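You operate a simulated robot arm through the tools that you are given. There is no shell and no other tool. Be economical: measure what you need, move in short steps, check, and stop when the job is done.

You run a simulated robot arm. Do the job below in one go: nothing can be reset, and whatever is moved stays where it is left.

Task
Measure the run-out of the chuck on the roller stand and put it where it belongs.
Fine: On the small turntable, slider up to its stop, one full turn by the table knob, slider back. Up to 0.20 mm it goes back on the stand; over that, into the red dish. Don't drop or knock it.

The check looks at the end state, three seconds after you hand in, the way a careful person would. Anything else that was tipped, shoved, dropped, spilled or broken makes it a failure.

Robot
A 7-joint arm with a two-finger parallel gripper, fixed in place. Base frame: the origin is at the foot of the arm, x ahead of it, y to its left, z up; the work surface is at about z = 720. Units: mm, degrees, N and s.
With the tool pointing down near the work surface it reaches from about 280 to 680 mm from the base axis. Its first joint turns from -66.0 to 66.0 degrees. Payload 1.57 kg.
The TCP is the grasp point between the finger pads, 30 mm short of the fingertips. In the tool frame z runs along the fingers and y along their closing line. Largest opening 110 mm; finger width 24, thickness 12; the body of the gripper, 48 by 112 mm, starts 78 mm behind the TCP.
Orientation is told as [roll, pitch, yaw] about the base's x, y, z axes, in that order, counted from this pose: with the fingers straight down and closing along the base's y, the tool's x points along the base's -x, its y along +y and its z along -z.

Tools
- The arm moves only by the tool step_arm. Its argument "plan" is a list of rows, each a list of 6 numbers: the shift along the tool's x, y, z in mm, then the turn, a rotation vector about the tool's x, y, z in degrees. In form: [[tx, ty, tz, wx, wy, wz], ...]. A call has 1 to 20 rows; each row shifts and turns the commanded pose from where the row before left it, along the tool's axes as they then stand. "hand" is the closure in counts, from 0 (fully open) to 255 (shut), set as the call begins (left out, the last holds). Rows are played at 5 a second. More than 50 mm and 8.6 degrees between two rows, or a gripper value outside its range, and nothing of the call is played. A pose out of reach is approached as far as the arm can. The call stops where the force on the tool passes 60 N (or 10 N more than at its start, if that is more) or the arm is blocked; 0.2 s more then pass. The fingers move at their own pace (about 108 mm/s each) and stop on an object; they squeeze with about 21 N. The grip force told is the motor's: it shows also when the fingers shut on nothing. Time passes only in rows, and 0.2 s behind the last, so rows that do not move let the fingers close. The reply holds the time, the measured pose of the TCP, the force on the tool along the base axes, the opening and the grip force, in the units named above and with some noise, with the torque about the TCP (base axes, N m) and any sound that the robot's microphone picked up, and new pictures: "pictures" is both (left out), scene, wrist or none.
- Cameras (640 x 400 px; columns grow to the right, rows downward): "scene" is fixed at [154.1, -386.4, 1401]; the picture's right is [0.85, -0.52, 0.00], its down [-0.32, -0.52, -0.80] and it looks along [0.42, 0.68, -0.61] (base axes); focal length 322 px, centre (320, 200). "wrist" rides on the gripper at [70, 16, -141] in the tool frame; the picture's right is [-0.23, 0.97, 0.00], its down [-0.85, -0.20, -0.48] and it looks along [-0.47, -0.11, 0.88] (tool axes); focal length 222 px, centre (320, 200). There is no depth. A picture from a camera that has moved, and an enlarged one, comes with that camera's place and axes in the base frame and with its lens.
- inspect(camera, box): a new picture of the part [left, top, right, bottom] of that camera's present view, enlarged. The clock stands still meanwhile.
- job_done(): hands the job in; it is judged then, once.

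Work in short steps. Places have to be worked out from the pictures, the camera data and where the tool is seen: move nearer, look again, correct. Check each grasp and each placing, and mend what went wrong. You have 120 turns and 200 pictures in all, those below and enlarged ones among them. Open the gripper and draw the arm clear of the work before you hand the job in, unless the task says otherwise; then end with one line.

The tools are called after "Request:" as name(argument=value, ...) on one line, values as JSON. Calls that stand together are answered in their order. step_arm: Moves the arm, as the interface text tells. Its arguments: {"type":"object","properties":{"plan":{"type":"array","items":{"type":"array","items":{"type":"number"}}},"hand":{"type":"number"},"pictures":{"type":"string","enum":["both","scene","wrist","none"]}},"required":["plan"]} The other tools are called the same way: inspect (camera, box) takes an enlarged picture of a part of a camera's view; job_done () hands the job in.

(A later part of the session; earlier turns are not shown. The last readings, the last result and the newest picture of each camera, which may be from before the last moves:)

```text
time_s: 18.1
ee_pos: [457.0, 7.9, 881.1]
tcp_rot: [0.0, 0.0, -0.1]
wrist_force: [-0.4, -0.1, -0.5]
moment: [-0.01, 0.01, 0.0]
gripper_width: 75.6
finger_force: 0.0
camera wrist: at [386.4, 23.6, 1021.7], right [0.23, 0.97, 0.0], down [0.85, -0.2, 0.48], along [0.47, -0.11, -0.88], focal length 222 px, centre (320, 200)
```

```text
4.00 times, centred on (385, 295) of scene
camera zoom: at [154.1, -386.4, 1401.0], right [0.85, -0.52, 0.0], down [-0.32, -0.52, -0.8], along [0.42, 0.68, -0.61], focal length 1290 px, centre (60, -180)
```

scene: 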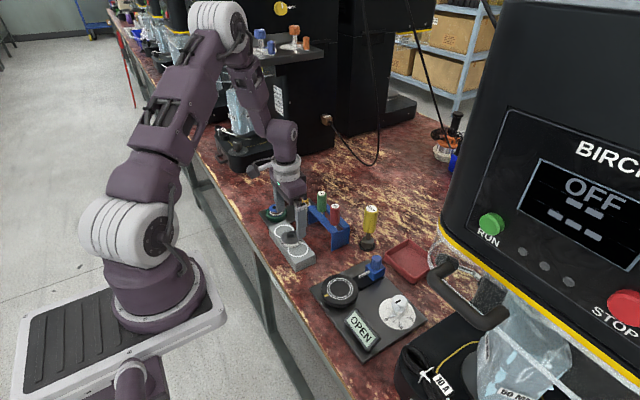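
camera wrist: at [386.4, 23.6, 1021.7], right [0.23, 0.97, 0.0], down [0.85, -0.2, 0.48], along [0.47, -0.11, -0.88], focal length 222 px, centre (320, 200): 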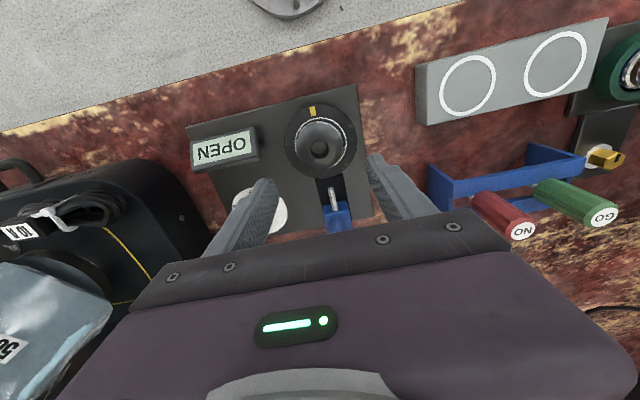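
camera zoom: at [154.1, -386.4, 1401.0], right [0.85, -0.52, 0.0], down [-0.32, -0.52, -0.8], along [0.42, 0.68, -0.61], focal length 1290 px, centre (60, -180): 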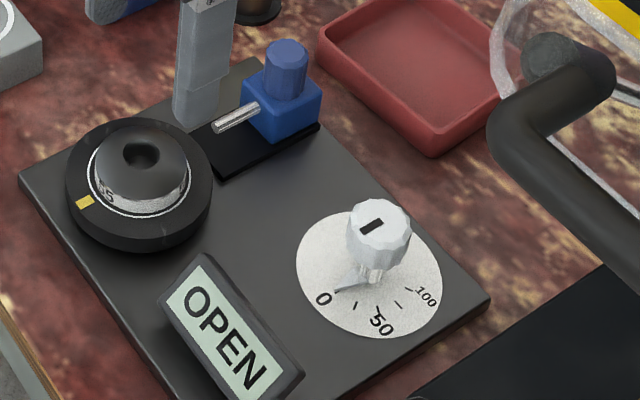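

The chuck sits about 1 mm toward −y/+x of the circle centre. I'll re-grip and nudge it (−0.5, +1.0) to centre it better.

Request:
step_arm(plan=[[0, 0, 30, 0, 0, 0], [0, 0, 30, 0, 0, 0], [0, 0, 25, 0, 0, 0], [0, 0, 9.5, 0, 0, 0], [0, 0, 0, 0, 0, 0]], pictures="none")

Request:
step_arm(plan=[[0, 0, 0, 0, 0, 0], [0, 0, 0, 0, 0, 0], [0, 0, 0, 0, 0, 0]], pictures="none", hand=255)

Request:
step_arm(plan=[[0.25, 0.5, 0, 0, 0, 0], [0.25, 0.5, 0, 0, 0, 0], [0, 0, 0, 0, 0, 0]], pictures="none")

Request:
step_arm(plan=[[0, 0, 0, 0, 0, 0], [0, 0, 0, 0, 0, 0]], pictures="none", hand=80)

Request:
step_arm(plan=[[0, 0, -10, 0, 0, 0], [0, 0, -25, 0, 0, 0], [0, 0, -30, 0, 0, 0], [0, 0, -30, 0, 0, 0], [0, 0, 0, 0, 0, 0]], pictures="none")

Request:
inspect(camera="scene", box=[325, 265, 367, 307])

Request:
inspect(camera="wrist", box=[270, 90, 370, 190])

```text
time_s: 19.3
ee_pos: [456.5, 9.4, 787.5]
tcp_rot: [0.0, -0.1, 0.0]
wrist_force: [0.1, 0.3, 0.4]
moment: [-0.01, 0.0, 0.03]
gripper_width: 75.4
finger_force: 0.2
```

```text
time_s: 20.1
ee_pos: [455.2, 9.8, 786.8]
tcp_rot: [0.0, 0.0, 0.0]
wrist_force: [0.0, -0.7, 0.7]
moment: [0.03, -0.02, -0.02]
gripper_width: 54.3
finger_force: 21.2
```

```text
time_s: 20.9
ee_pos: [456.1, 9.2, 786.3]
tcp_rot: [0.0, -0.1, -0.1]
wrist_force: [3.1, -9.1, 8.0]
moment: [-0.08, 0.1, 0.1]
gripper_width: 54.5
finger_force: 21.8
```

```text
time_s: 21.5
ee_pos: [455.5, 10.0, 786.2]
tcp_rot: [0.0, 0.0, 0.0]
wrist_force: [0.7, 0.1, 0.5]
moment: [-0.05, 0.01, -0.01]
gripper_width: 75.1
finger_force: 0.1
```

```text
time_s: 22.7
ee_pos: [455.0, 10.1, 880.5]
tcp_rot: [0.1, 0.1, 0.0]
wrist_force: [0.2, 0.4, -0.2]
moment: [0.02, -0.01, -0.02]
gripper_width: 75.8
finger_force: 0.0
```

```text
9.52 times, centred on (346, 286) of scene
camera zoom: at [154.1, -386.4, 1401.0], right [0.85, -0.52, 0.0], down [-0.32, -0.52, -0.8], along [0.42, 0.68, -0.61], focal length 3070 px, centre (72, -619)
```

zoom: 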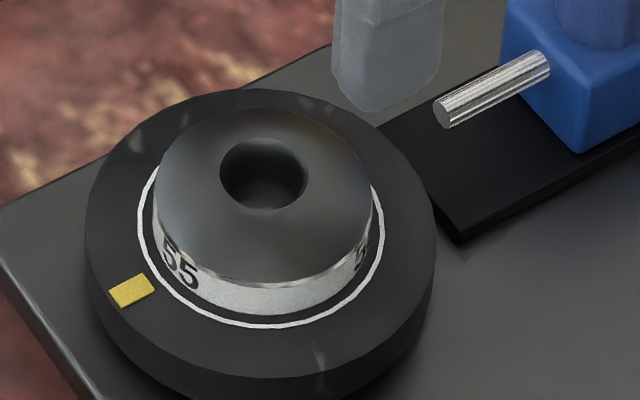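

```text
4.00 times, centred on (320, 140) of wrist
camera zoom: at [385.0, 24.8, 1021.9], right [0.23, 0.97, 0.0], down [0.85, -0.2, 0.48], along [0.47, -0.11, -0.88], focal length 888 px, centre (320, 440)
```

zoom: 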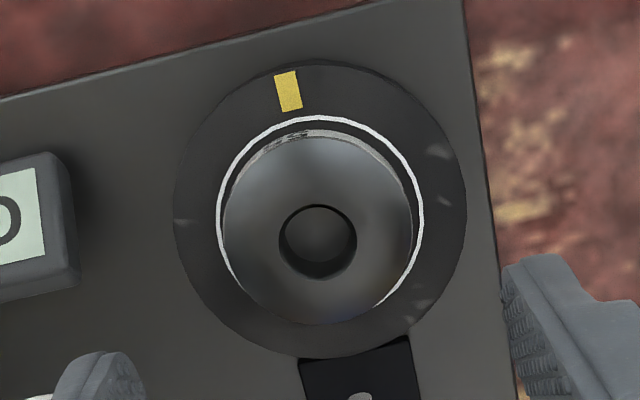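

Well centred now. Next the slider: its blue knob is near (562, 11), top z≈785. I'll move above it for a better look.

Request:
step_arm(plan=[[-40, 0, 0, 0, 0, 0], [-40, 0, 0, 0, 0, 0], [0, 0, 0, 0, 0, 0]], pictures="wrist")

Request:
inspect(camera="wrist", box=[230, 80, 410, 230])

Request:
inspect(camera="scene", box=[340, 235, 410, 295])

```text
time_s: 23.5
ee_pos: [537.1, 8.9, 880.8]
tcp_rot: [0.0, 0.0, -0.1]
wrist_force: [-1.0, -0.4, -0.3]
moment: [-0.03, -0.01, -0.02]
gripper_width: 75.5
finger_force: 0.0
camera wrist: at [467.1, 23.6, 1021.6], right [0.23, 0.97, 0.0], down [0.85, -0.2, 0.48], along [0.47, -0.11, -0.88], focal length 222 px, centre (320, 200)
```

wrist: 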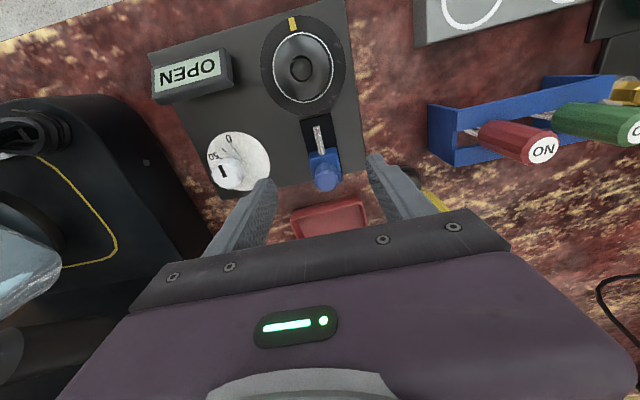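

```text
2.67 times, centred on (320, 155) of wrist
camera zoom: at [467.1, 23.6, 1021.6], right [0.23, 0.97, 0.0], down [0.85, -0.2, 0.48], along [0.47, -0.11, -0.88], focal length 592 px, centre (320, 320)
```

zoom: 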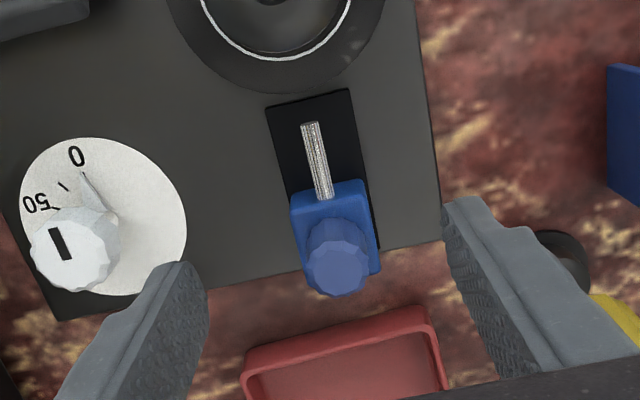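

```text
6.67 times, centred on (375, 265) of scene
camera zoom: at [154.1, -386.4, 1401.0], right [0.85, -0.52, 0.0], down [-0.32, -0.52, -0.8], along [0.42, 0.68, -0.61], focal length 2149 px, centre (-47, -233)
```

zoom: 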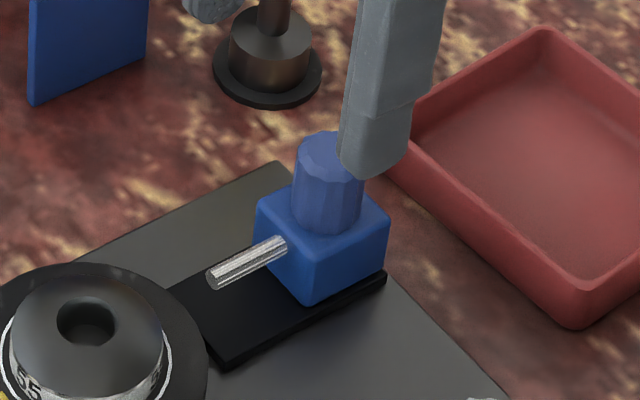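

The knob is at about (559, 9), top z≈810, diameter ≈25. I'll descend around it partially and check.

Request:
step_arm(plan=[[-11, 0, 15, 0, 0, 0], [-11, 0, 15, 0, 0, 0], [0, 0, 20, 0, 0, 0], [0, 0, 0, 0, 0, 0]], pictures="none")

Request:
inspect(camera="wrist", box=[230, 80, 410, 230])

Request:
inspect(camera="scene", box=[340, 235, 410, 295])

```text
time_s: 24.5
ee_pos: [557.1, 9.3, 831.0]
tcp_rot: [0.0, 0.1, 0.0]
wrist_force: [0.0, -0.1, 0.4]
moment: [0.04, -0.01, 0.01]
gripper_width: 75.3
finger_force: 0.1
```

```text
2.67 times, centred on (320, 155) of wrist
camera zoom: at [487.8, 24.2, 971.7], right [0.23, 0.97, 0.0], down [0.85, -0.2, 0.48], along [0.47, -0.11, -0.88], focal length 592 px, centre (320, 320)
```

zoom: 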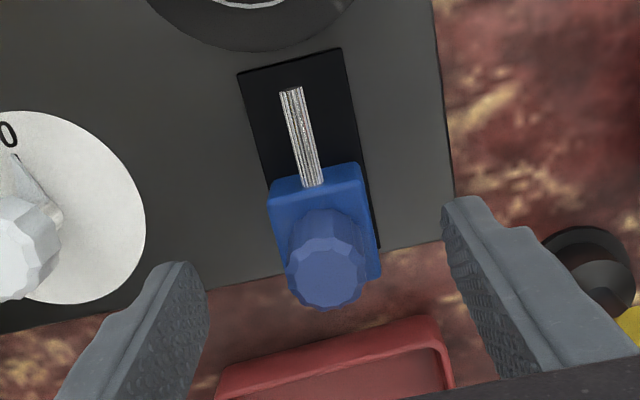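

```text
6.67 times, centred on (375, 265) of scene
camera zoom: at [154.1, -386.4, 1401.0], right [0.85, -0.52, 0.0], down [-0.32, -0.52, -0.8], along [0.42, 0.68, -0.61], focal length 2149 px, centre (-47, -233)
```

zoom: 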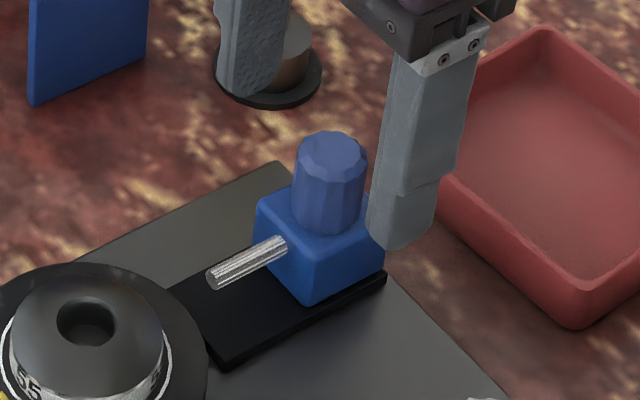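

The knob is at about (556, 10), top z≈817, with the block top near 792. I'll go down 4 mm and close on the knob.

Request:
step_arm(plan=[[1, 0.7, 2, 0, 0, 0], [0, 0, 2, 0, 0, 0], [0, 0, 0, 0, 0, 0]], pictures="none")

Request:
step_arm(plan=[[0, 0, 0, 0, 0, 0], [0, 0, 0, 0, 0, 0], [0, 0, 0, 0, 0, 0]], pictures="none", hand=255)

Request:
inspect(camera="wrist", box=[230, 80, 410, 230])

Request:
inspect(camera="scene", box=[320, 235, 410, 325])

```text
time_s: 25.3
ee_pos: [556.7, 10.8, 827.0]
tcp_rot: [0.0, 0.0, 0.0]
wrist_force: [0.7, -0.3, -0.2]
moment: [-0.01, 0.03, 0.02]
gripper_width: 75.3
finger_force: 0.1
```

```text
time_s: 26.1
ee_pos: [556.5, 9.3, 827.4]
tcp_rot: [0.0, 0.1, -0.1]
wrist_force: [0.5, -5.0, -0.9]
moment: [-0.09, -0.01, -0.06]
gripper_width: 25.5
finger_force: 36.8
```

```text
2.67 times, centred on (320, 155) of wrist
camera zoom: at [486.7, 24.7, 967.9], right [0.23, 0.97, 0.0], down [0.85, -0.2, 0.48], along [0.47, -0.11, -0.88], focal length 592 px, centre (320, 320)
```

zoom: 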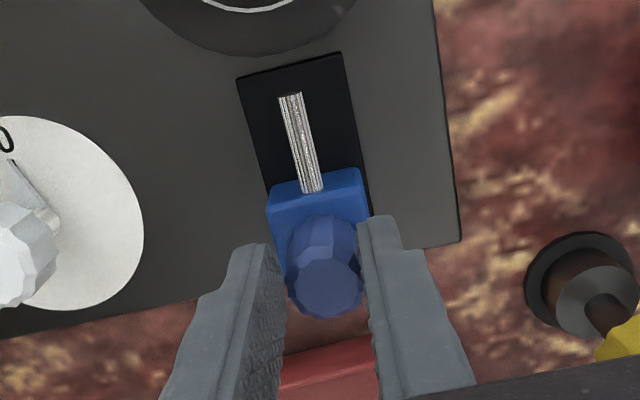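

```text
4.44 times, centred on (365, 280) of scene
camera zoom: at [154.1, -386.5, 1401.0], right [0.85, -0.52, 0.0], down [-0.32, -0.52, -0.8], along [0.42, 0.68, -0.61], focal length 1433 px, centre (120, -156)
```

zoom: 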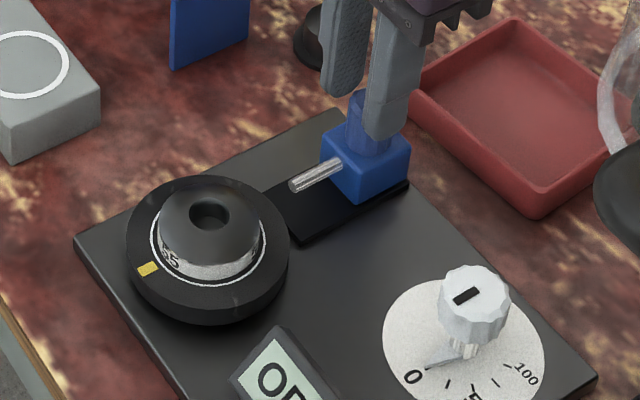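

Knob gripped. I'll push the slider toward the table in small steps.

Request:
step_arm(plan=[[2, -0.4, 0, 0, 0, 0], [3, 0, 0, 0, 0, 0], [3, 0, 0, 0, 0, 0], [3, 0, 0, 0, 0, 0], [3, 0, 0, 0, 0, 0], [0, 0, 0, 0, 0, 0]], pictures="none")

Request:
inspect(camera="scene", box=[320, 235, 410, 325])

```text
time_s: 27.5
ee_pos: [542.5, 11.2, 828.2]
tcp_rot: [0.0, 0.1, -0.1]
wrist_force: [0.1, -6.9, -9.7]
moment: [-0.22, -0.49, -0.08]
gripper_width: 25.2
finger_force: 36.8
```

```text
4.44 times, centred on (365, 280) of scene
camera zoom: at [154.3, -386.5, 1400.9], right [0.85, -0.52, 0.0], down [-0.32, -0.52, -0.8], along [0.42, 0.68, -0.61], focal length 1433 px, centre (120, -156)
```

zoom: 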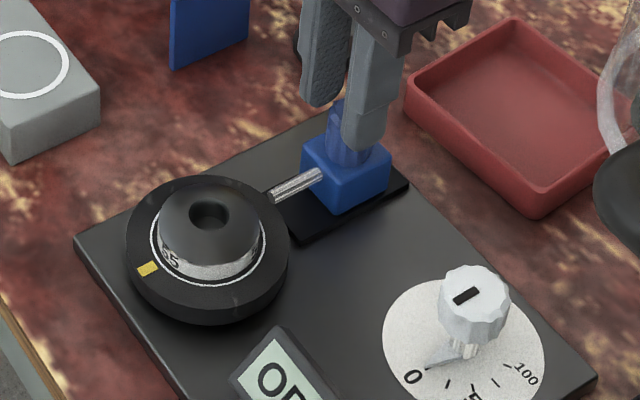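

The slider is following. I'll continue with slight y/z relief.

Request:
step_arm(plan=[[2, -0.7, 0.3, 0, 0, 0], [2, 0, 0, 0, 0, 0], [2, 0, 0, 0, 0, 0], [1.5, 0, 0, 0, 0, 0], [0, 0, 0, 0, 0, 0]], pictures="none")

Request:
inspect(camera="scene", box=[320, 250, 410, 340])

```text
time_s: 28.7
ee_pos: [534.1, 9.8, 827.1]
tcp_rot: [0.1, -0.2, 0.0]
wrist_force: [-1.7, 3.9, 4.9]
moment: [0.1, -0.1, 0.11]
gripper_width: 25.0
finger_force: 37.2
```

```text
4.44 times, centred on (365, 295) of scene
camera zoom: at [154.0, -386.3, 1401.0], right [0.85, -0.52, 0.0], down [-0.32, -0.52, -0.8], along [0.42, 0.68, -0.61], focal length 1433 px, centre (120, -222)
```

zoom: 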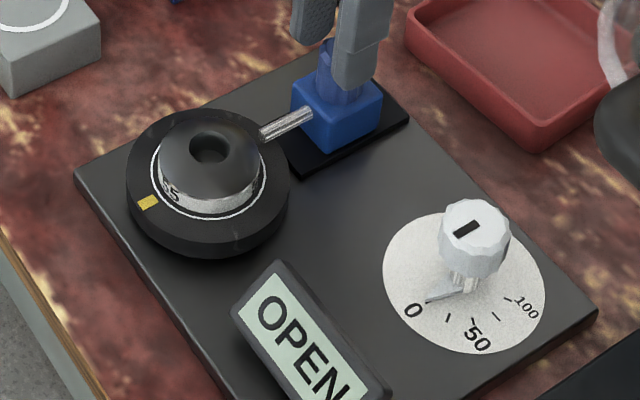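

The rod tip is nearly at the band. Continuing in 1 mm steps.

Request:
step_arm(plan=[[1, 0, 0, 0, 0, 0], [1, 0, 0, 0, 0, 0], [0, 0, 0, 0, 0, 0]], pictures="none")

Request:
inspect(camera="scene", box=[320, 260, 400, 340])

```text
time_s: 29.5
ee_pos: [532.3, 10.4, 826.4]
tcp_rot: [0.0, 0.0, -0.1]
wrist_force: [-1.3, 7.6, 8.0]
moment: [0.17, -0.24, 0.05]
gripper_width: 25.2
finger_force: 36.5
```

```text
5.00 times, centred on (360, 300) of scene
camera zoom: at [153.9, -386.2, 1401.1], right [0.85, -0.52, 0.0], down [-0.32, -0.52, -0.8], along [0.42, 0.68, -0.61], focal length 1612 px, centre (120, -300)
```

zoom: 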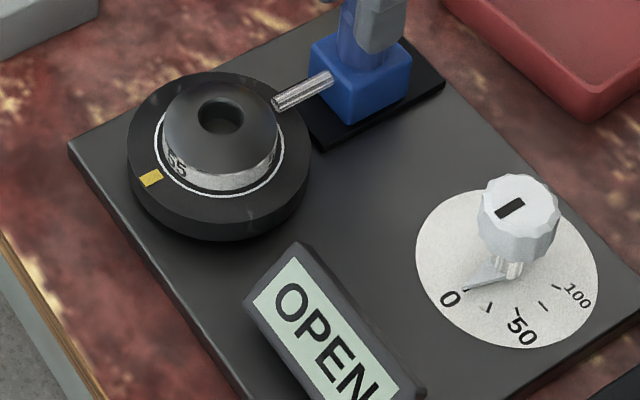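

Request:
step_arm(plan=[[1, 0.4, -0.2, 0, 0, 0], [1, 0, 0, 0, 0, 0], [0, 0, 0, 0, 0, 0]], pictures="none")

Request:
inspect(camera="scene", box=[320, 260, 400, 340])

```text
time_s: 30.3
ee_pos: [530.7, 9.5, 827.0]
tcp_rot: [0.0, -0.1, 0.1]
wrist_force: [-1.0, 5.4, -2.7]
moment: [0.09, -0.43, 0.03]
gripper_width: 25.2
finger_force: 36.2
```

```text
5.00 times, centred on (360, 300) of scene
camera zoom: at [154.1, -386.3, 1401.0], right [0.85, -0.52, 0.0], down [-0.32, -0.52, -0.8], along [0.42, 0.68, -0.61], focal length 1612 px, centre (120, -300)
```

zoom: 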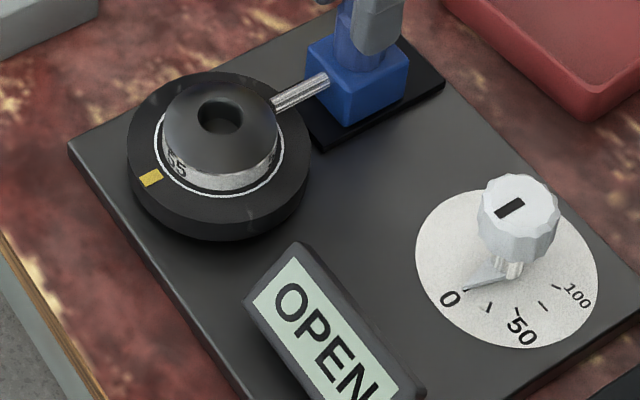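

Let me zoom on the rod tip versus the band.

Request:
inspect(camera="scene", box=[345, 265, 395, 300])

Request:
inspect(camera="wrist", box=[240, 30, 400, 180])

```text
11.43 times, centred on (370, 282) of scene
camera zoom: at [154.1, -386.3, 1401.0], right [0.85, -0.52, 0.0], down [-0.32, -0.52, -0.8], along [0.42, 0.68, -0.61], focal length 3684 px, centre (-251, -743)
```

zoom: 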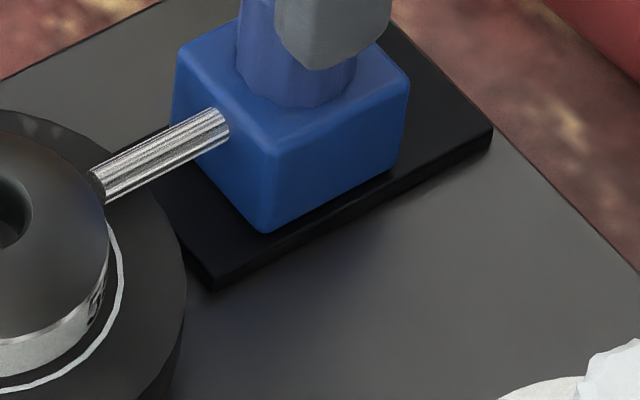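

```text
2.67 times, centred on (320, 105) of wrist
camera zoom: at [461.1, 24.7, 968.0], right [0.23, 0.97, 0.0], down [0.85, -0.2, 0.48], along [0.47, -0.11, -0.88], focal length 592 px, centre (320, 453)
```

zoom: 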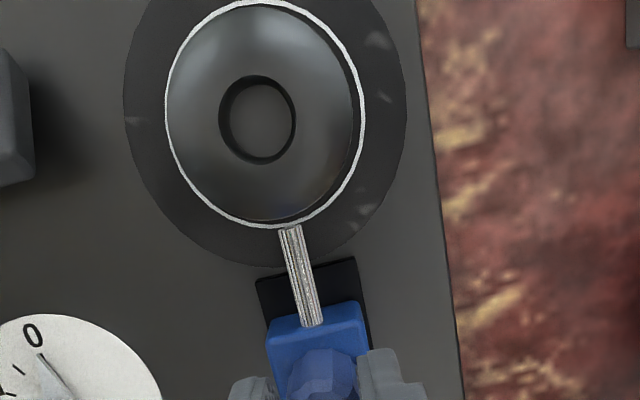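

A gap of about 3 mm remains. Continuing 1 mm at a time.

Request:
step_arm(plan=[[1, 0.3, 0, 0, 0, 0], [1, 0, 0, 0, 0, 0], [0, 0, 0, 0, 0, 0]], pictures="none")

Request:
inspect(camera="scene", box=[320, 260, 400, 340])

Request:
inspect(camera="wrist", box=[240, 30, 400, 180])

```text
time_s: 31.1
ee_pos: [528.8, 9.4, 826.3]
tcp_rot: [-0.1, -0.1, 0.0]
wrist_force: [-1.9, 4.1, 3.7]
moment: [0.04, 0.28, 0.05]
gripper_width: 25.0
finger_force: 36.6
```

```text
5.00 times, centred on (360, 300) of scene
camera zoom: at [154.0, -386.3, 1401.0], right [0.85, -0.52, 0.0], down [-0.32, -0.52, -0.8], along [0.42, 0.68, -0.61], focal length 1612 px, centre (120, -300)
```

zoom: 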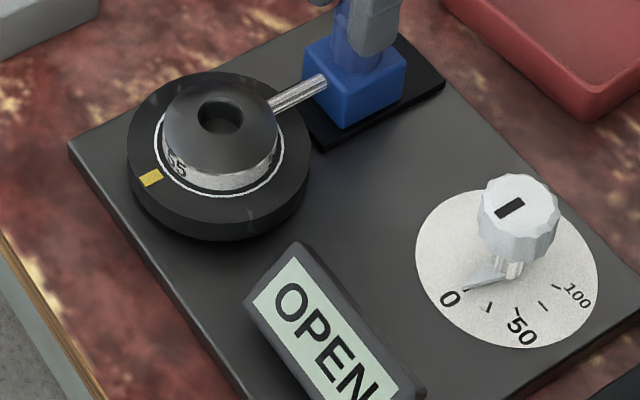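

```text
2.67 times, centred on (320, 105) of wrist
camera zoom: at [459.1, 24.7, 967.9], right [0.23, 0.97, 0.0], down [0.85, -0.2, 0.48], along [0.47, -0.11, -0.88], focal length 592 px, centre (320, 453)
```

zoom: 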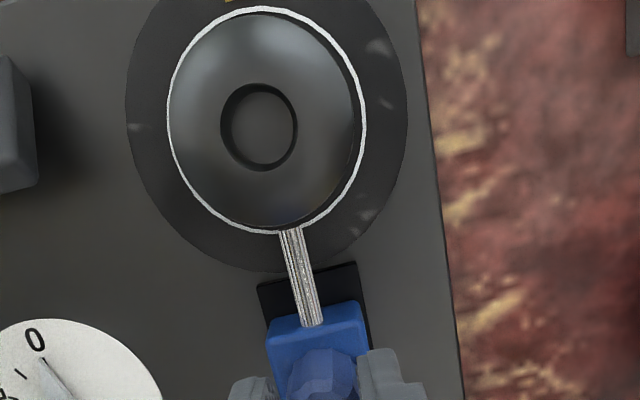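

Request:
step_arm(plan=[[1, 0.3, 0, 0, 0, 0], [1, 0, 0, 0, 0, 0], [0, 0, 0, 0, 0, 0]], pictures="none")

Request:
inspect(camera="scene", box=[320, 260, 400, 340])

```text
time_s: 31.9
ee_pos: [526.9, 10.1, 826.3]
tcp_rot: [-0.1, 0.0, 0.0]
wrist_force: [-0.5, -3.6, -0.4]
moment: [-0.02, -0.33, -0.01]
gripper_width: 25.1
finger_force: 36.6
```

```text
5.00 times, centred on (360, 300) of scene
camera zoom: at [154.1, -386.5, 1401.0], right [0.85, -0.52, 0.0], down [-0.32, -0.52, -0.8], along [0.42, 0.68, -0.61], focal length 1612 px, centre (120, -300)
```

zoom: 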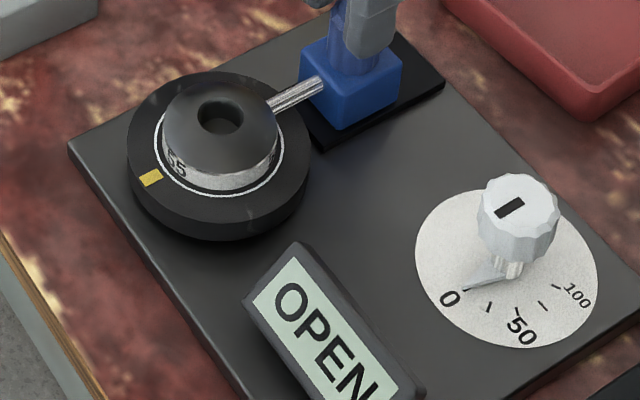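

Request:
step_arm(plan=[[1, 0, 0, 0, 0, 0], [1, 0, 0, 0, 0, 0], [0, 0, 0, 0, 0, 0]], pictures="none")

Request:
inspect(camera="scene", box=[320, 260, 400, 340])

Request:
inspect(camera="wrist", box=[240, 30, 400, 180])

```text
time_s: 32.7
ee_pos: [525.2, 10.4, 827.4]
tcp_rot: [0.0, 0.0, -0.2]
wrist_force: [-1.3, -9.6, -0.7]
moment: [-0.23, 0.08, -0.09]
gripper_width: 25.1
finger_force: 36.3
```

```text
5.00 times, centred on (360, 300) of scene
camera zoom: at [154.1, -386.6, 1400.9], right [0.85, -0.52, 0.0], down [-0.32, -0.52, -0.8], along [0.42, 0.68, -0.61], focal length 1612 px, centre (120, -300)
```

zoom: 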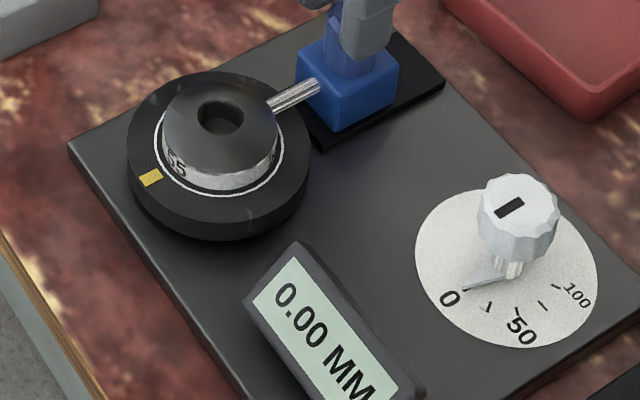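

```text
2.67 times, centred on (320, 105) of wrist
camera zoom: at [454.9, 24.7, 968.0], right [0.23, 0.97, 0.0], down [0.85, -0.2, 0.48], along [0.47, -0.11, -0.88], focal length 592 px, centre (320, 453)
```

zoom: 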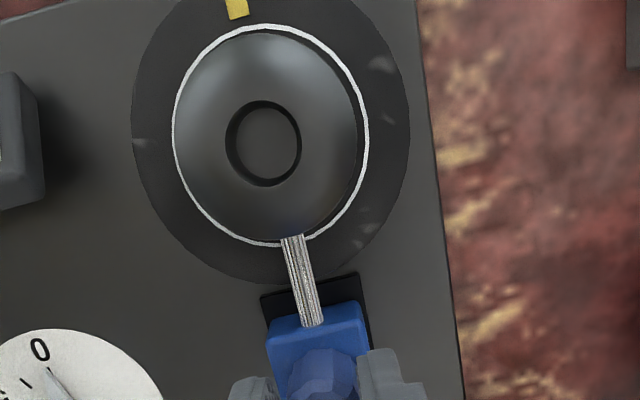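

The display now reads 0.00 MM. I'll push slightly further to make sure the slider is on its stop.

Request:
step_arm(plan=[[0.7, -0.4, 0, 0, 0, 0], [0, 0, 0, 0, 0, 0]], pictures="none")

Request:
inspect(camera="scene", box=[320, 260, 400, 340])

```text
time_s: 33.3
ee_pos: [524.8, 10.2, 826.9]
tcp_rot: [0.0, 0.0, 0.0]
wrist_force: [-2.0, -9.2, -3.9]
moment: [-0.29, 0.05, -0.12]
gripper_width: 25.2
finger_force: 37.1
```

```text
5.00 times, centred on (360, 300) of scene
camera zoom: at [154.2, -386.6, 1400.9], right [0.85, -0.52, 0.0], down [-0.32, -0.52, -0.8], along [0.42, 0.68, -0.61], focal length 1612 px, centre (120, -300)
```

zoom: 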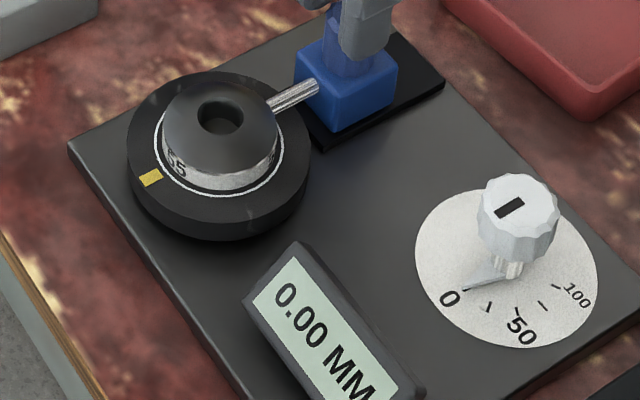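

Request:
step_arm(plan=[[0.7, -0.3, 0, 0, 0, 0], [0.5, 0, 0, 0, 0, 0], [0, 0, 0, 0, 0, 0]], pictures="none")

Request:
inspect(camera="scene", box=[320, 260, 400, 340])

```text
time_s: 34.1
ee_pos: [522.8, 10.3, 827.6]
tcp_rot: [0.0, -0.1, -0.1]
wrist_force: [-1.5, -3.7, -5.1]
moment: [-0.16, 0.1, -0.02]
gripper_width: 25.2
finger_force: 37.0
```

```text
5.00 times, centred on (360, 300) of scene
camera zoom: at [154.2, -386.4, 1401.0], right [0.85, -0.52, 0.0], down [-0.32, -0.52, -0.8], along [0.42, 0.68, -0.61], focal length 1612 px, centre (120, -300)
```

zoom: 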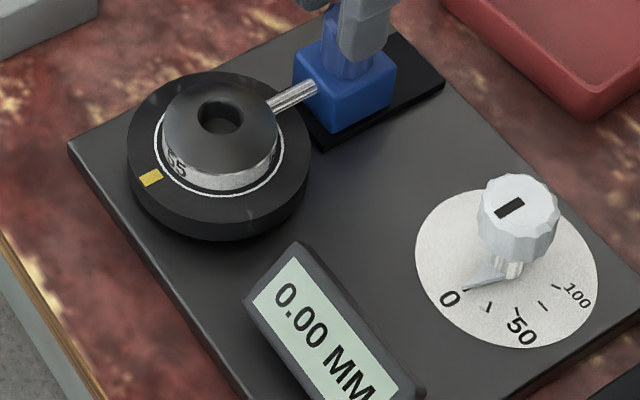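

It's still sliding freely and the chuck is unmoved. 1 mm more.

Request:
step_arm(plan=[[0.6, 0, 0.3, 0, 0, 0], [0.6, 0, 0, 0, 0, 0], [0, 0, 0, 0, 0, 0]], pictures="none")

Request:
inspect(camera="scene", box=[340, 260, 390, 300])

Request:
inspect(camera="wrist", box=[240, 30, 400, 180])

```text
time_s: 34.9
ee_pos: [522.4, 9.8, 827.4]
tcp_rot: [0.0, -0.2, -0.1]
wrist_force: [1.6, -0.8, 9.9]
moment: [-0.03, -0.18, 0.01]
gripper_width: 24.8
finger_force: 36.9
```

```text
10.00 times, centred on (365, 280) of scene
camera zoom: at [154.0, -386.4, 1401.0], right [0.85, -0.52, 0.0], down [-0.32, -0.52, -0.8], along [0.42, 0.68, -0.61], focal length 3224 px, centre (-130, -600)
```

zoom: 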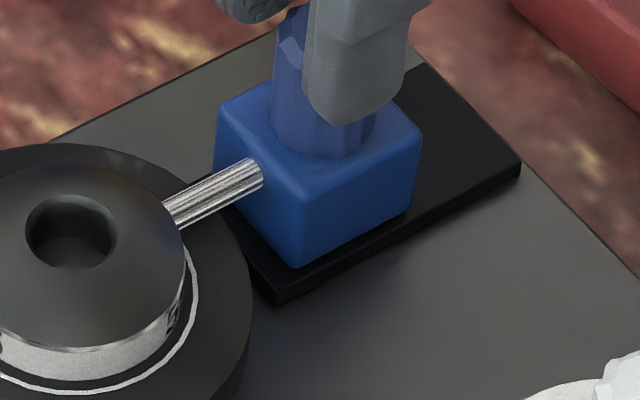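

```text
2.67 times, centred on (320, 105) of wrist
camera zoom: at [452.1, 24.6, 967.7], right [0.23, 0.97, 0.0], down [0.85, -0.2, 0.48], along [0.47, -0.11, -0.88], focal length 592 px, centre (320, 453)
```

zoom: 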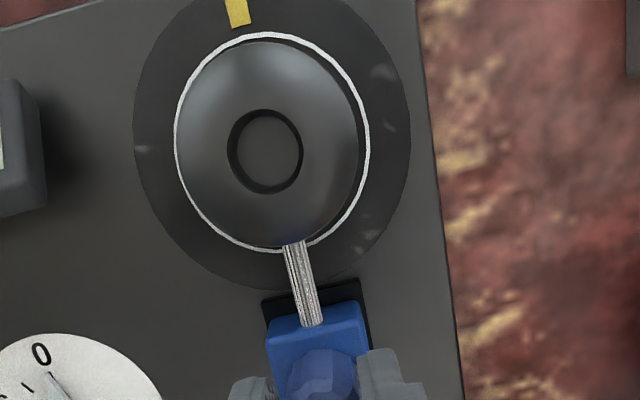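

Request:
step_arm(plan=[[0.8, 0, -0.2, 0, 0, 0], [0, 0, 0, 0, 0, 0]], pictures="none")

Request:
inspect(camera="scene", box=[320, 260, 400, 340])

```text
time_s: 35.5
ee_pos: [522.6, 9.3, 827.0]
tcp_rot: [0.0, -0.1, 0.0]
wrist_force: [13.2, 1.0, -4.0]
moment: [-0.02, -0.76, -0.01]
gripper_width: 25.3
finger_force: 36.4
```

```text
5.00 times, centred on (360, 300) of scene
camera zoom: at [154.4, -386.4, 1401.0], right [0.85, -0.52, 0.0], down [-0.32, -0.52, -0.8], along [0.42, 0.68, -0.61], focal length 1612 px, centre (120, -300)
```

zoom: 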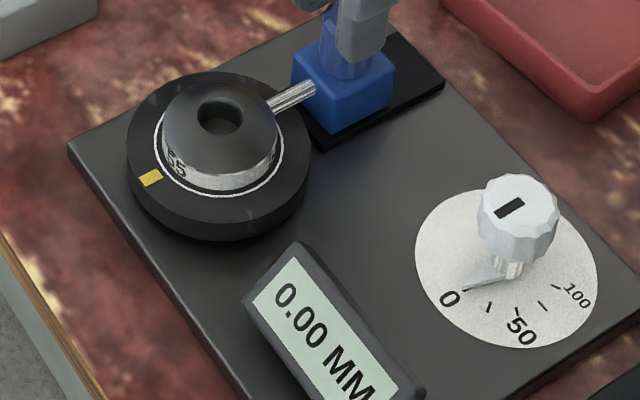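

The slider is on its stop (13 N, display 0.00 MM). I'll release, lift, and go over the white table knob at about (539, −104), top z≈779.

Request:
step_arm(plan=[[-0.4, 0, 0, 0, 0, 0], [0, 0, 0, 0, 0, 0]], pictures="none", hand=90)

Request:
step_arm(plan=[[0, 0, -15, 0, 0, 0], [0, 0, -25, 0, 0, 0], [-4, -37, 0, 0, 0, 0], [-4, -37, 0, 0, 0, 0], [-4, -37, 0, 0, 0, 0], [0, 0, 0, 0, 0, 0]], pictures="wrist")

Request:
inspect(camera="wrist", box=[230, 60, 430, 220])

Request:
inspect(camera="scene", box=[320, 260, 440, 350])

```text
time_s: 36.1
ee_pos: [521.1, 10.0, 827.1]
tcp_rot: [0.0, 0.0, 0.0]
wrist_force: [0.0, 0.5, -0.1]
moment: [0.01, 0.0, -0.01]
gripper_width: 71.0
finger_force: 0.0
```

```text
time_s: 37.5
ee_pos: [532.0, -93.3, 866.2]
tcp_rot: [0.8, 0.2, 0.5]
wrist_force: [-2.1, 13.5, 2.2]
moment: [-1.33, -0.25, 0.18]
gripper_width: 71.5
finger_force: 0.1
stopped in row 6: the force on the tool passed its limit at 63 N (the readings are from after the stop); the commanded pose is now the measured one
camera wrist: at [463.1, -80.0, 1007.3], right [0.22, 0.98, 0.01], down [0.86, -0.2, 0.47], along [0.46, -0.09, -0.88], focal length 222 px, centre (320, 200)
```

wrist: 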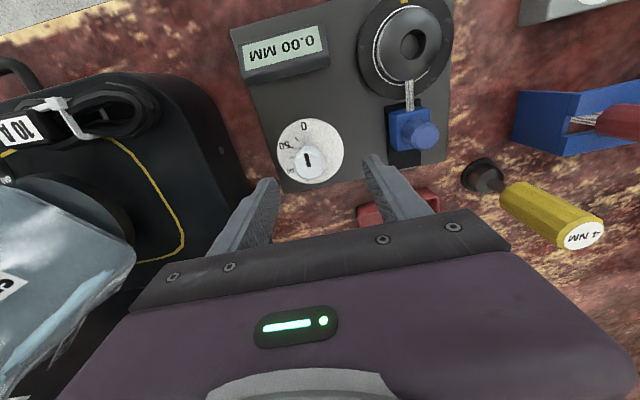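

```text
2.50 times, centred on (330, 140) of wrist
camera zoom: at [463.1, -80.0, 1007.3], right [0.22, 0.98, 0.01], down [0.86, -0.2, 0.47], along [0.46, -0.09, -0.88], focal length 555 px, centre (295, 350)
```

zoom: 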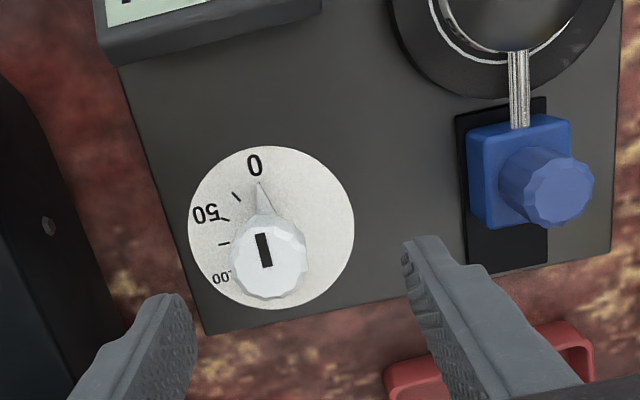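

```text
4.44 times, centred on (380, 305) of scene
camera zoom: at [154.0, -386.1, 1401.1], right [0.85, -0.52, 0.0], down [-0.32, -0.52, -0.8], along [0.42, 0.68, -0.61], focal length 1433 px, centre (53, -267)
```

zoom: 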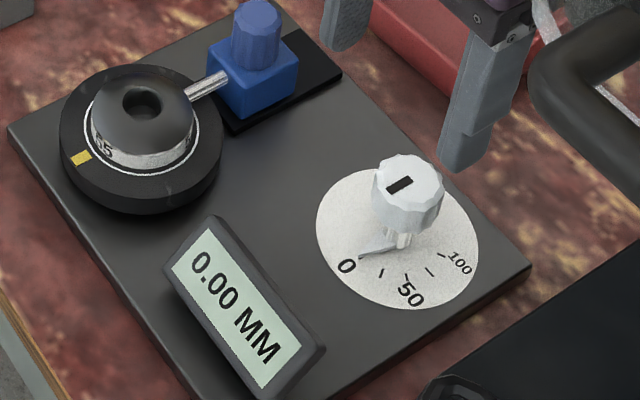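

I touched something on the −y side, probably the machine's handle or guard. I'll back off +20 mm at once and look.

Request:
step_arm(plan=[[0, 10, 0, 0, 0, 0], [5, 15, 0, -0.8, 0, 0.5], [0, 0, 0, 0, 0, 0]], pictures="both")

Request:
inspect(camera="scene", box=[380, 180, 540, 340])

```text
time_s: 38.3
ee_pos: [527.2, -69.7, 866.9]
tcp_rot: [1.4, 0.2, 0.0]
wrist_force: [-0.2, -0.6, -0.2]
moment: [-0.01, 0.03, -0.01]
gripper_width: 71.1
finger_force: 0.1
camera wrist: at [457.9, -57.6, 1007.7], right [0.23, 0.97, 0.02], down [0.86, -0.21, 0.47], along [0.46, -0.09, -0.88], focal length 222 px, centre (320, 200)
```

scene: 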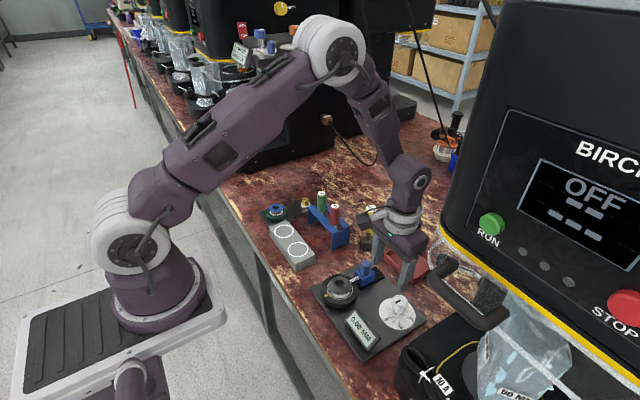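
wrist: 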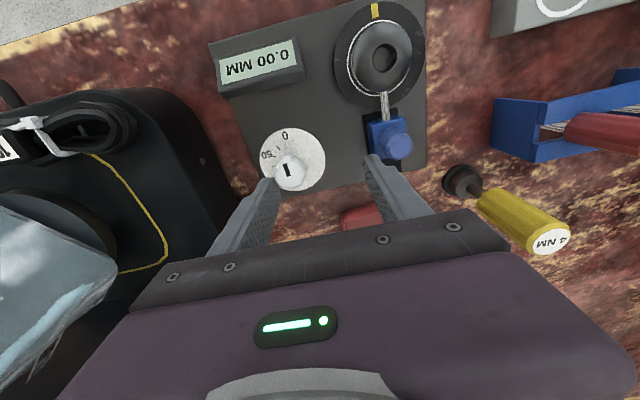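

```text
2.50 times, centred on (460, 260) of scene
camera zoom: at [154.1, -386.4, 1401.0], right [0.85, -0.52, 0.0], down [-0.32, -0.52, -0.8], along [0.42, 0.68, -0.61], focal length 806 px, centre (-30, 50)
```

zoom: 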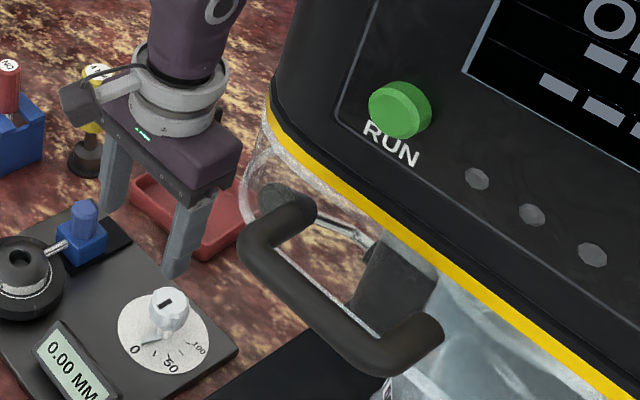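

The gripper body brushed the clear guard at about (554, −150, 950); it looks unmoved. I'll turn the hand to yaw ≈ −100 so its slim side and the camera clear the guard, starting from a safer spot.

Request:
step_arm(plan=[[0, 15, 0, 1.4, 0, 0], [0, 0, 0, 0, 0, 8.5], [0, 0, 0, 0, 0, 8.5], [0, 0, 0, 0, 0, 8.5], [0, 0, 0, 0, 0, 8.5], [0, 0, 0, 0, 0, 8.5], [0, 0, 0, 0, 0, 8.5], [0, 0, 0, 0, 0, 8.5], [0, 0, 0, 0, 0, 8.5], [0, 0, 0, 0, 0, 8.5], [0, 0, 0, 0, 0, 8.5], [0, 0, 0, 0, 0, 8.5], [0, 0, 0, 0, 0, 6.5], [0, 0, 0, 0, 0, 0]], pictures="both")

Request:
inspect(camera="wrist", box=[160, 60, 420, 240])

```text
time_s: 41.3
ee_pos: [527.0, -54.8, 866.3]
tcp_rot: [-0.3, -0.2, -100.2]
wrist_force: [0.6, -0.2, 0.2]
moment: [-0.02, 0.0, -0.03]
gripper_width: 71.4
finger_force: 0.0
camera wrist: at [556.3, 9.7, 1007.2], right [0.92, -0.4, 0.0], down [-0.35, -0.81, 0.48], along [-0.19, -0.44, -0.88], focal length 222 px, centre (320, 200)
```

scene: 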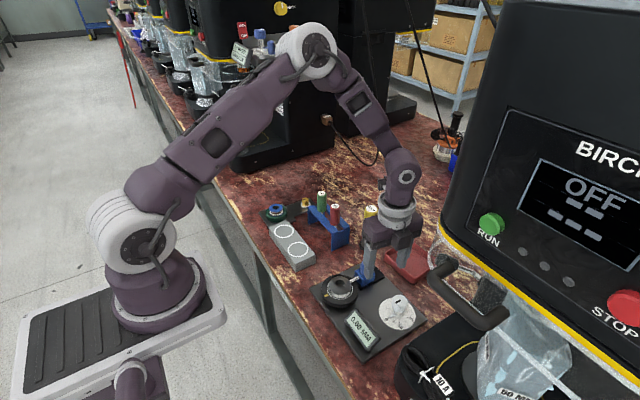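
wrist: 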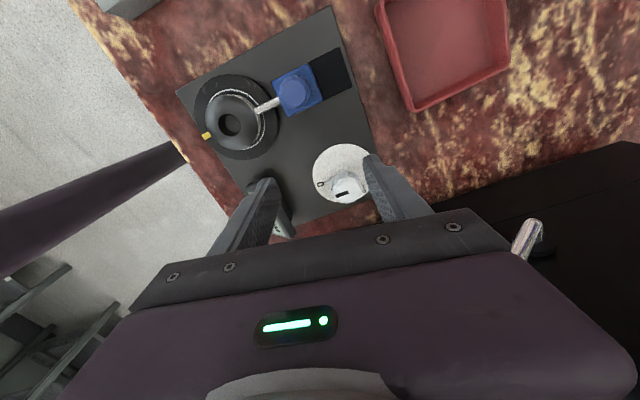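

```text
2.22 times, centred on (290, 150) of wrist
camera zoom: at [556.3, 9.7, 1007.2], right [0.92, -0.4, 0.0], down [-0.35, -0.81, 0.48], along [-0.19, -0.44, -0.88], focal length 494 px, centre (387, 311)
```

zoom: 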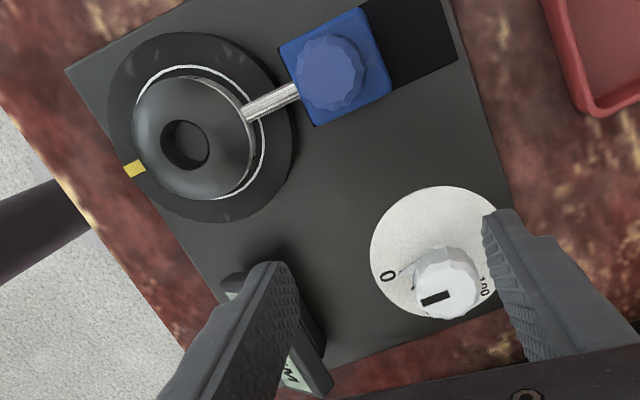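

Now the knob is visible at about (540, −103). I'll move over it at this height in small rows, so it stops on any contact.

Request:
step_arm(plan=[[-12, 5, 0, 0, 0, 0], [-12, 5, 0, 0, 0, 0], [-11, 5, 0, 0, 0, 0], [-11, 5, 0, 0, 0, 0], [0, 0, 0, 0, 0, 0]], pictures="wrist")

Request:
inspect(camera="wrist", box=[220, 70, 420, 210])

Request:
inspect(camera="scene", box=[330, 220, 490, 340])

```text
time_s: 42.5
ee_pos: [538.6, -104.0, 865.7]
tcp_rot: [-0.2, -0.1, -100.0]
wrist_force: [0.7, -0.7, -0.2]
moment: [-0.02, -0.01, -0.03]
gripper_width: 71.1
finger_force: 0.0
camera wrist: at [567.6, -39.0, 1007.3], right [0.92, -0.39, 0.0], down [-0.34, -0.81, 0.48], along [-0.19, -0.44, -0.88], focal length 222 px, centre (320, 200)
```

wrist: 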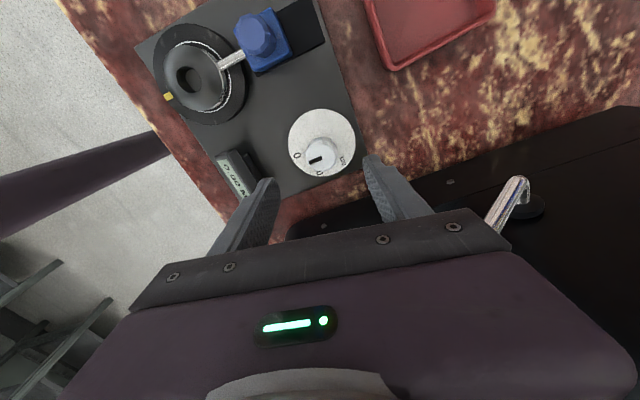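

```text
2.86 times, centred on (320, 140) of wrist
camera zoom: at [567.6, -39.0, 1007.3], right [0.92, -0.39, 0.0], down [-0.34, -0.81, 0.48], along [-0.19, -0.44, -0.88], focal length 635 px, centre (320, 371)
```

zoom: 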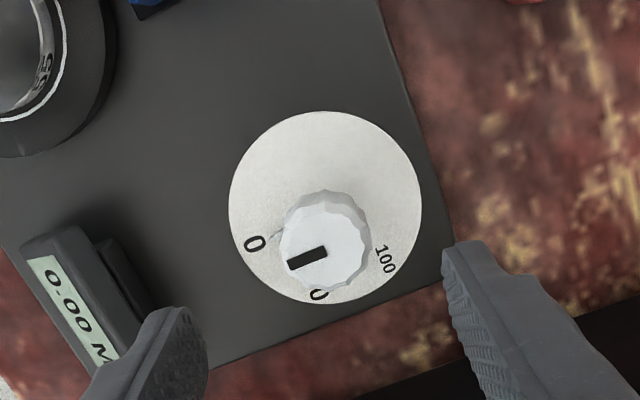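

```text
3.33 times, centred on (410, 280) of scene
camera zoom: at [154.1, -386.4, 1401.0], right [0.85, -0.52, 0.0], down [-0.32, -0.52, -0.8], along [0.42, 0.68, -0.61], focal length 1075 px, centre (20, -67)
```

zoom: 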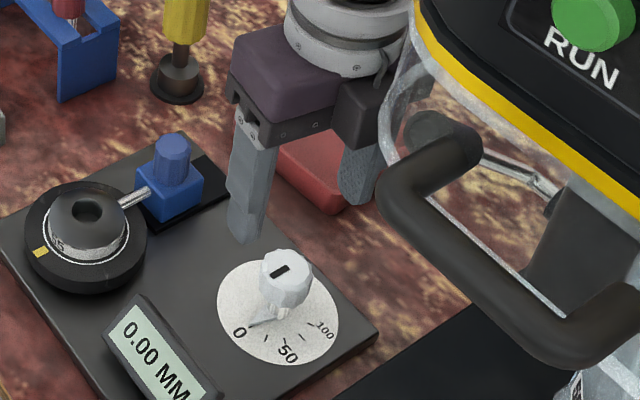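

No contact here. The knob axis is about (541, −103.5), top ~788. I'll descend to tips z≈790 in small rows and check.

Request:
step_arm(plan=[[0.8, 1.9, 10, 0, 0, 0], [0, 0, 10, 0, 0, 0], [0, 0, 10, 0, 0, 0], [0, 0, 10, 0, 0, 0], [0, 0, 5, 0, 0, 0], [0, 0, 0, 0, 0, 0]], pictures="none")

Request:
inspect(camera="wrist", box=[220, 70, 420, 210])

Request:
inspect(camera="scene", box=[350, 240, 450, 340])

```text
time_s: 43.9
ee_pos: [540.1, -102.8, 821.1]
tcp_rot: [-0.3, -0.2, -100.1]
wrist_force: [0.5, 0.1, -0.4]
moment: [0.0, -0.01, -0.04]
gripper_width: 71.2
finger_force: 0.1
```

```text
2.86 times, centred on (320, 140) of wrist
camera zoom: at [569.6, -38.4, 962.4], right [0.92, -0.39, 0.0], down [-0.34, -0.81, 0.48], along [-0.19, -0.44, -0.88], focal length 635 px, centre (320, 371)
```

zoom: 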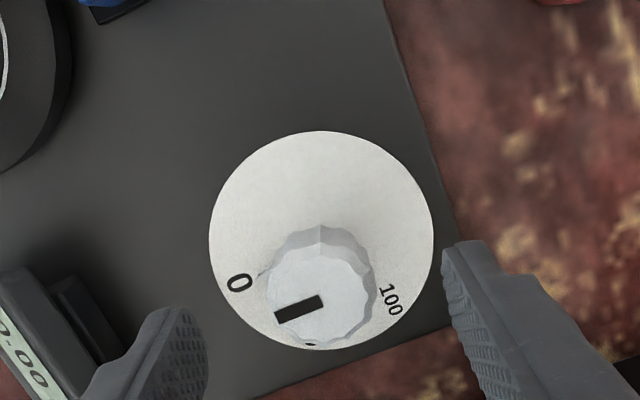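

```text
4.00 times, centred on (400, 290) of scene
camera zoom: at [154.1, -386.4, 1401.0], right [0.85, -0.52, 0.0], down [-0.32, -0.52, -0.8], along [0.42, 0.68, -0.61], focal length 1290 px, centre (0, -160)
```

zoom: 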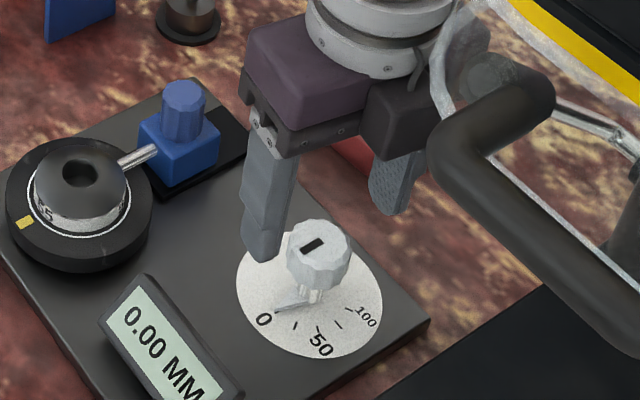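

Aligned within ~1 mm. I'll shift slightly and descend to tips z≈772 in small rows.

Request:
step_arm(plan=[[0.8, 0.8, 5, 0, 0, 0], [0, 0, 5, 0, 0, 0], [0, 0, 5, 0, 0, 0], [0, 0, 4, 0, 0, 0], [0, 0, 0, 0, 0, 0]], pictures="none")

Request:
inspect(camera="wrist", box=[220, 90, 420, 230])

Request:
inspect(camera="scene", box=[350, 240, 450, 340])

```text
time_s: 45.1
ee_pos: [541.8, -101.8, 802.8]
tcp_rot: [-0.2, -0.1, -100.2]
wrist_force: [0.6, -0.5, -0.4]
moment: [-0.02, -0.01, 0.0]
gripper_width: 71.4
finger_force: 0.0
```

```text
2.86 times, centred on (320, 160) of wrist
camera zoom: at [570.5, -37.5, 943.2], right [0.92, -0.39, 0.0], down [-0.34, -0.81, 0.48], along [-0.19, -0.44, -0.88], focal length 635 px, centre (320, 314)
```

zoom: 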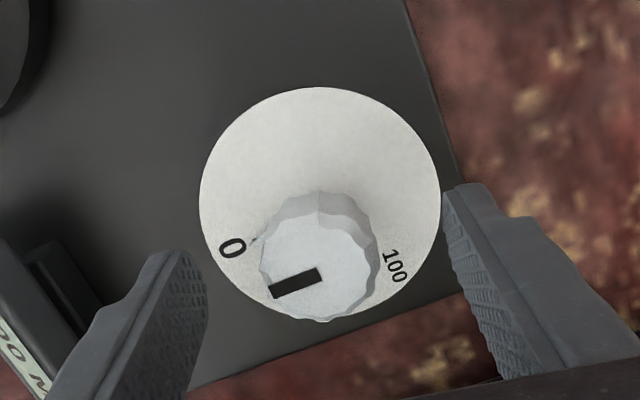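

```text
4.00 times, centred on (400, 290) of scene
camera zoom: at [154.1, -386.4, 1401.0], right [0.85, -0.52, 0.0], down [-0.32, -0.52, -0.8], along [0.42, 0.68, -0.61], focal length 1290 px, centre (0, -160)
```

zoom: 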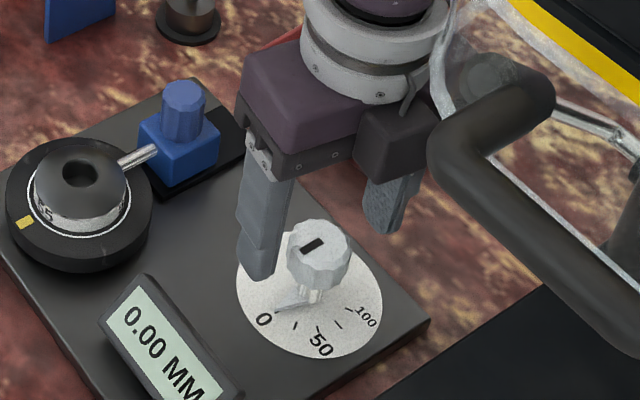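

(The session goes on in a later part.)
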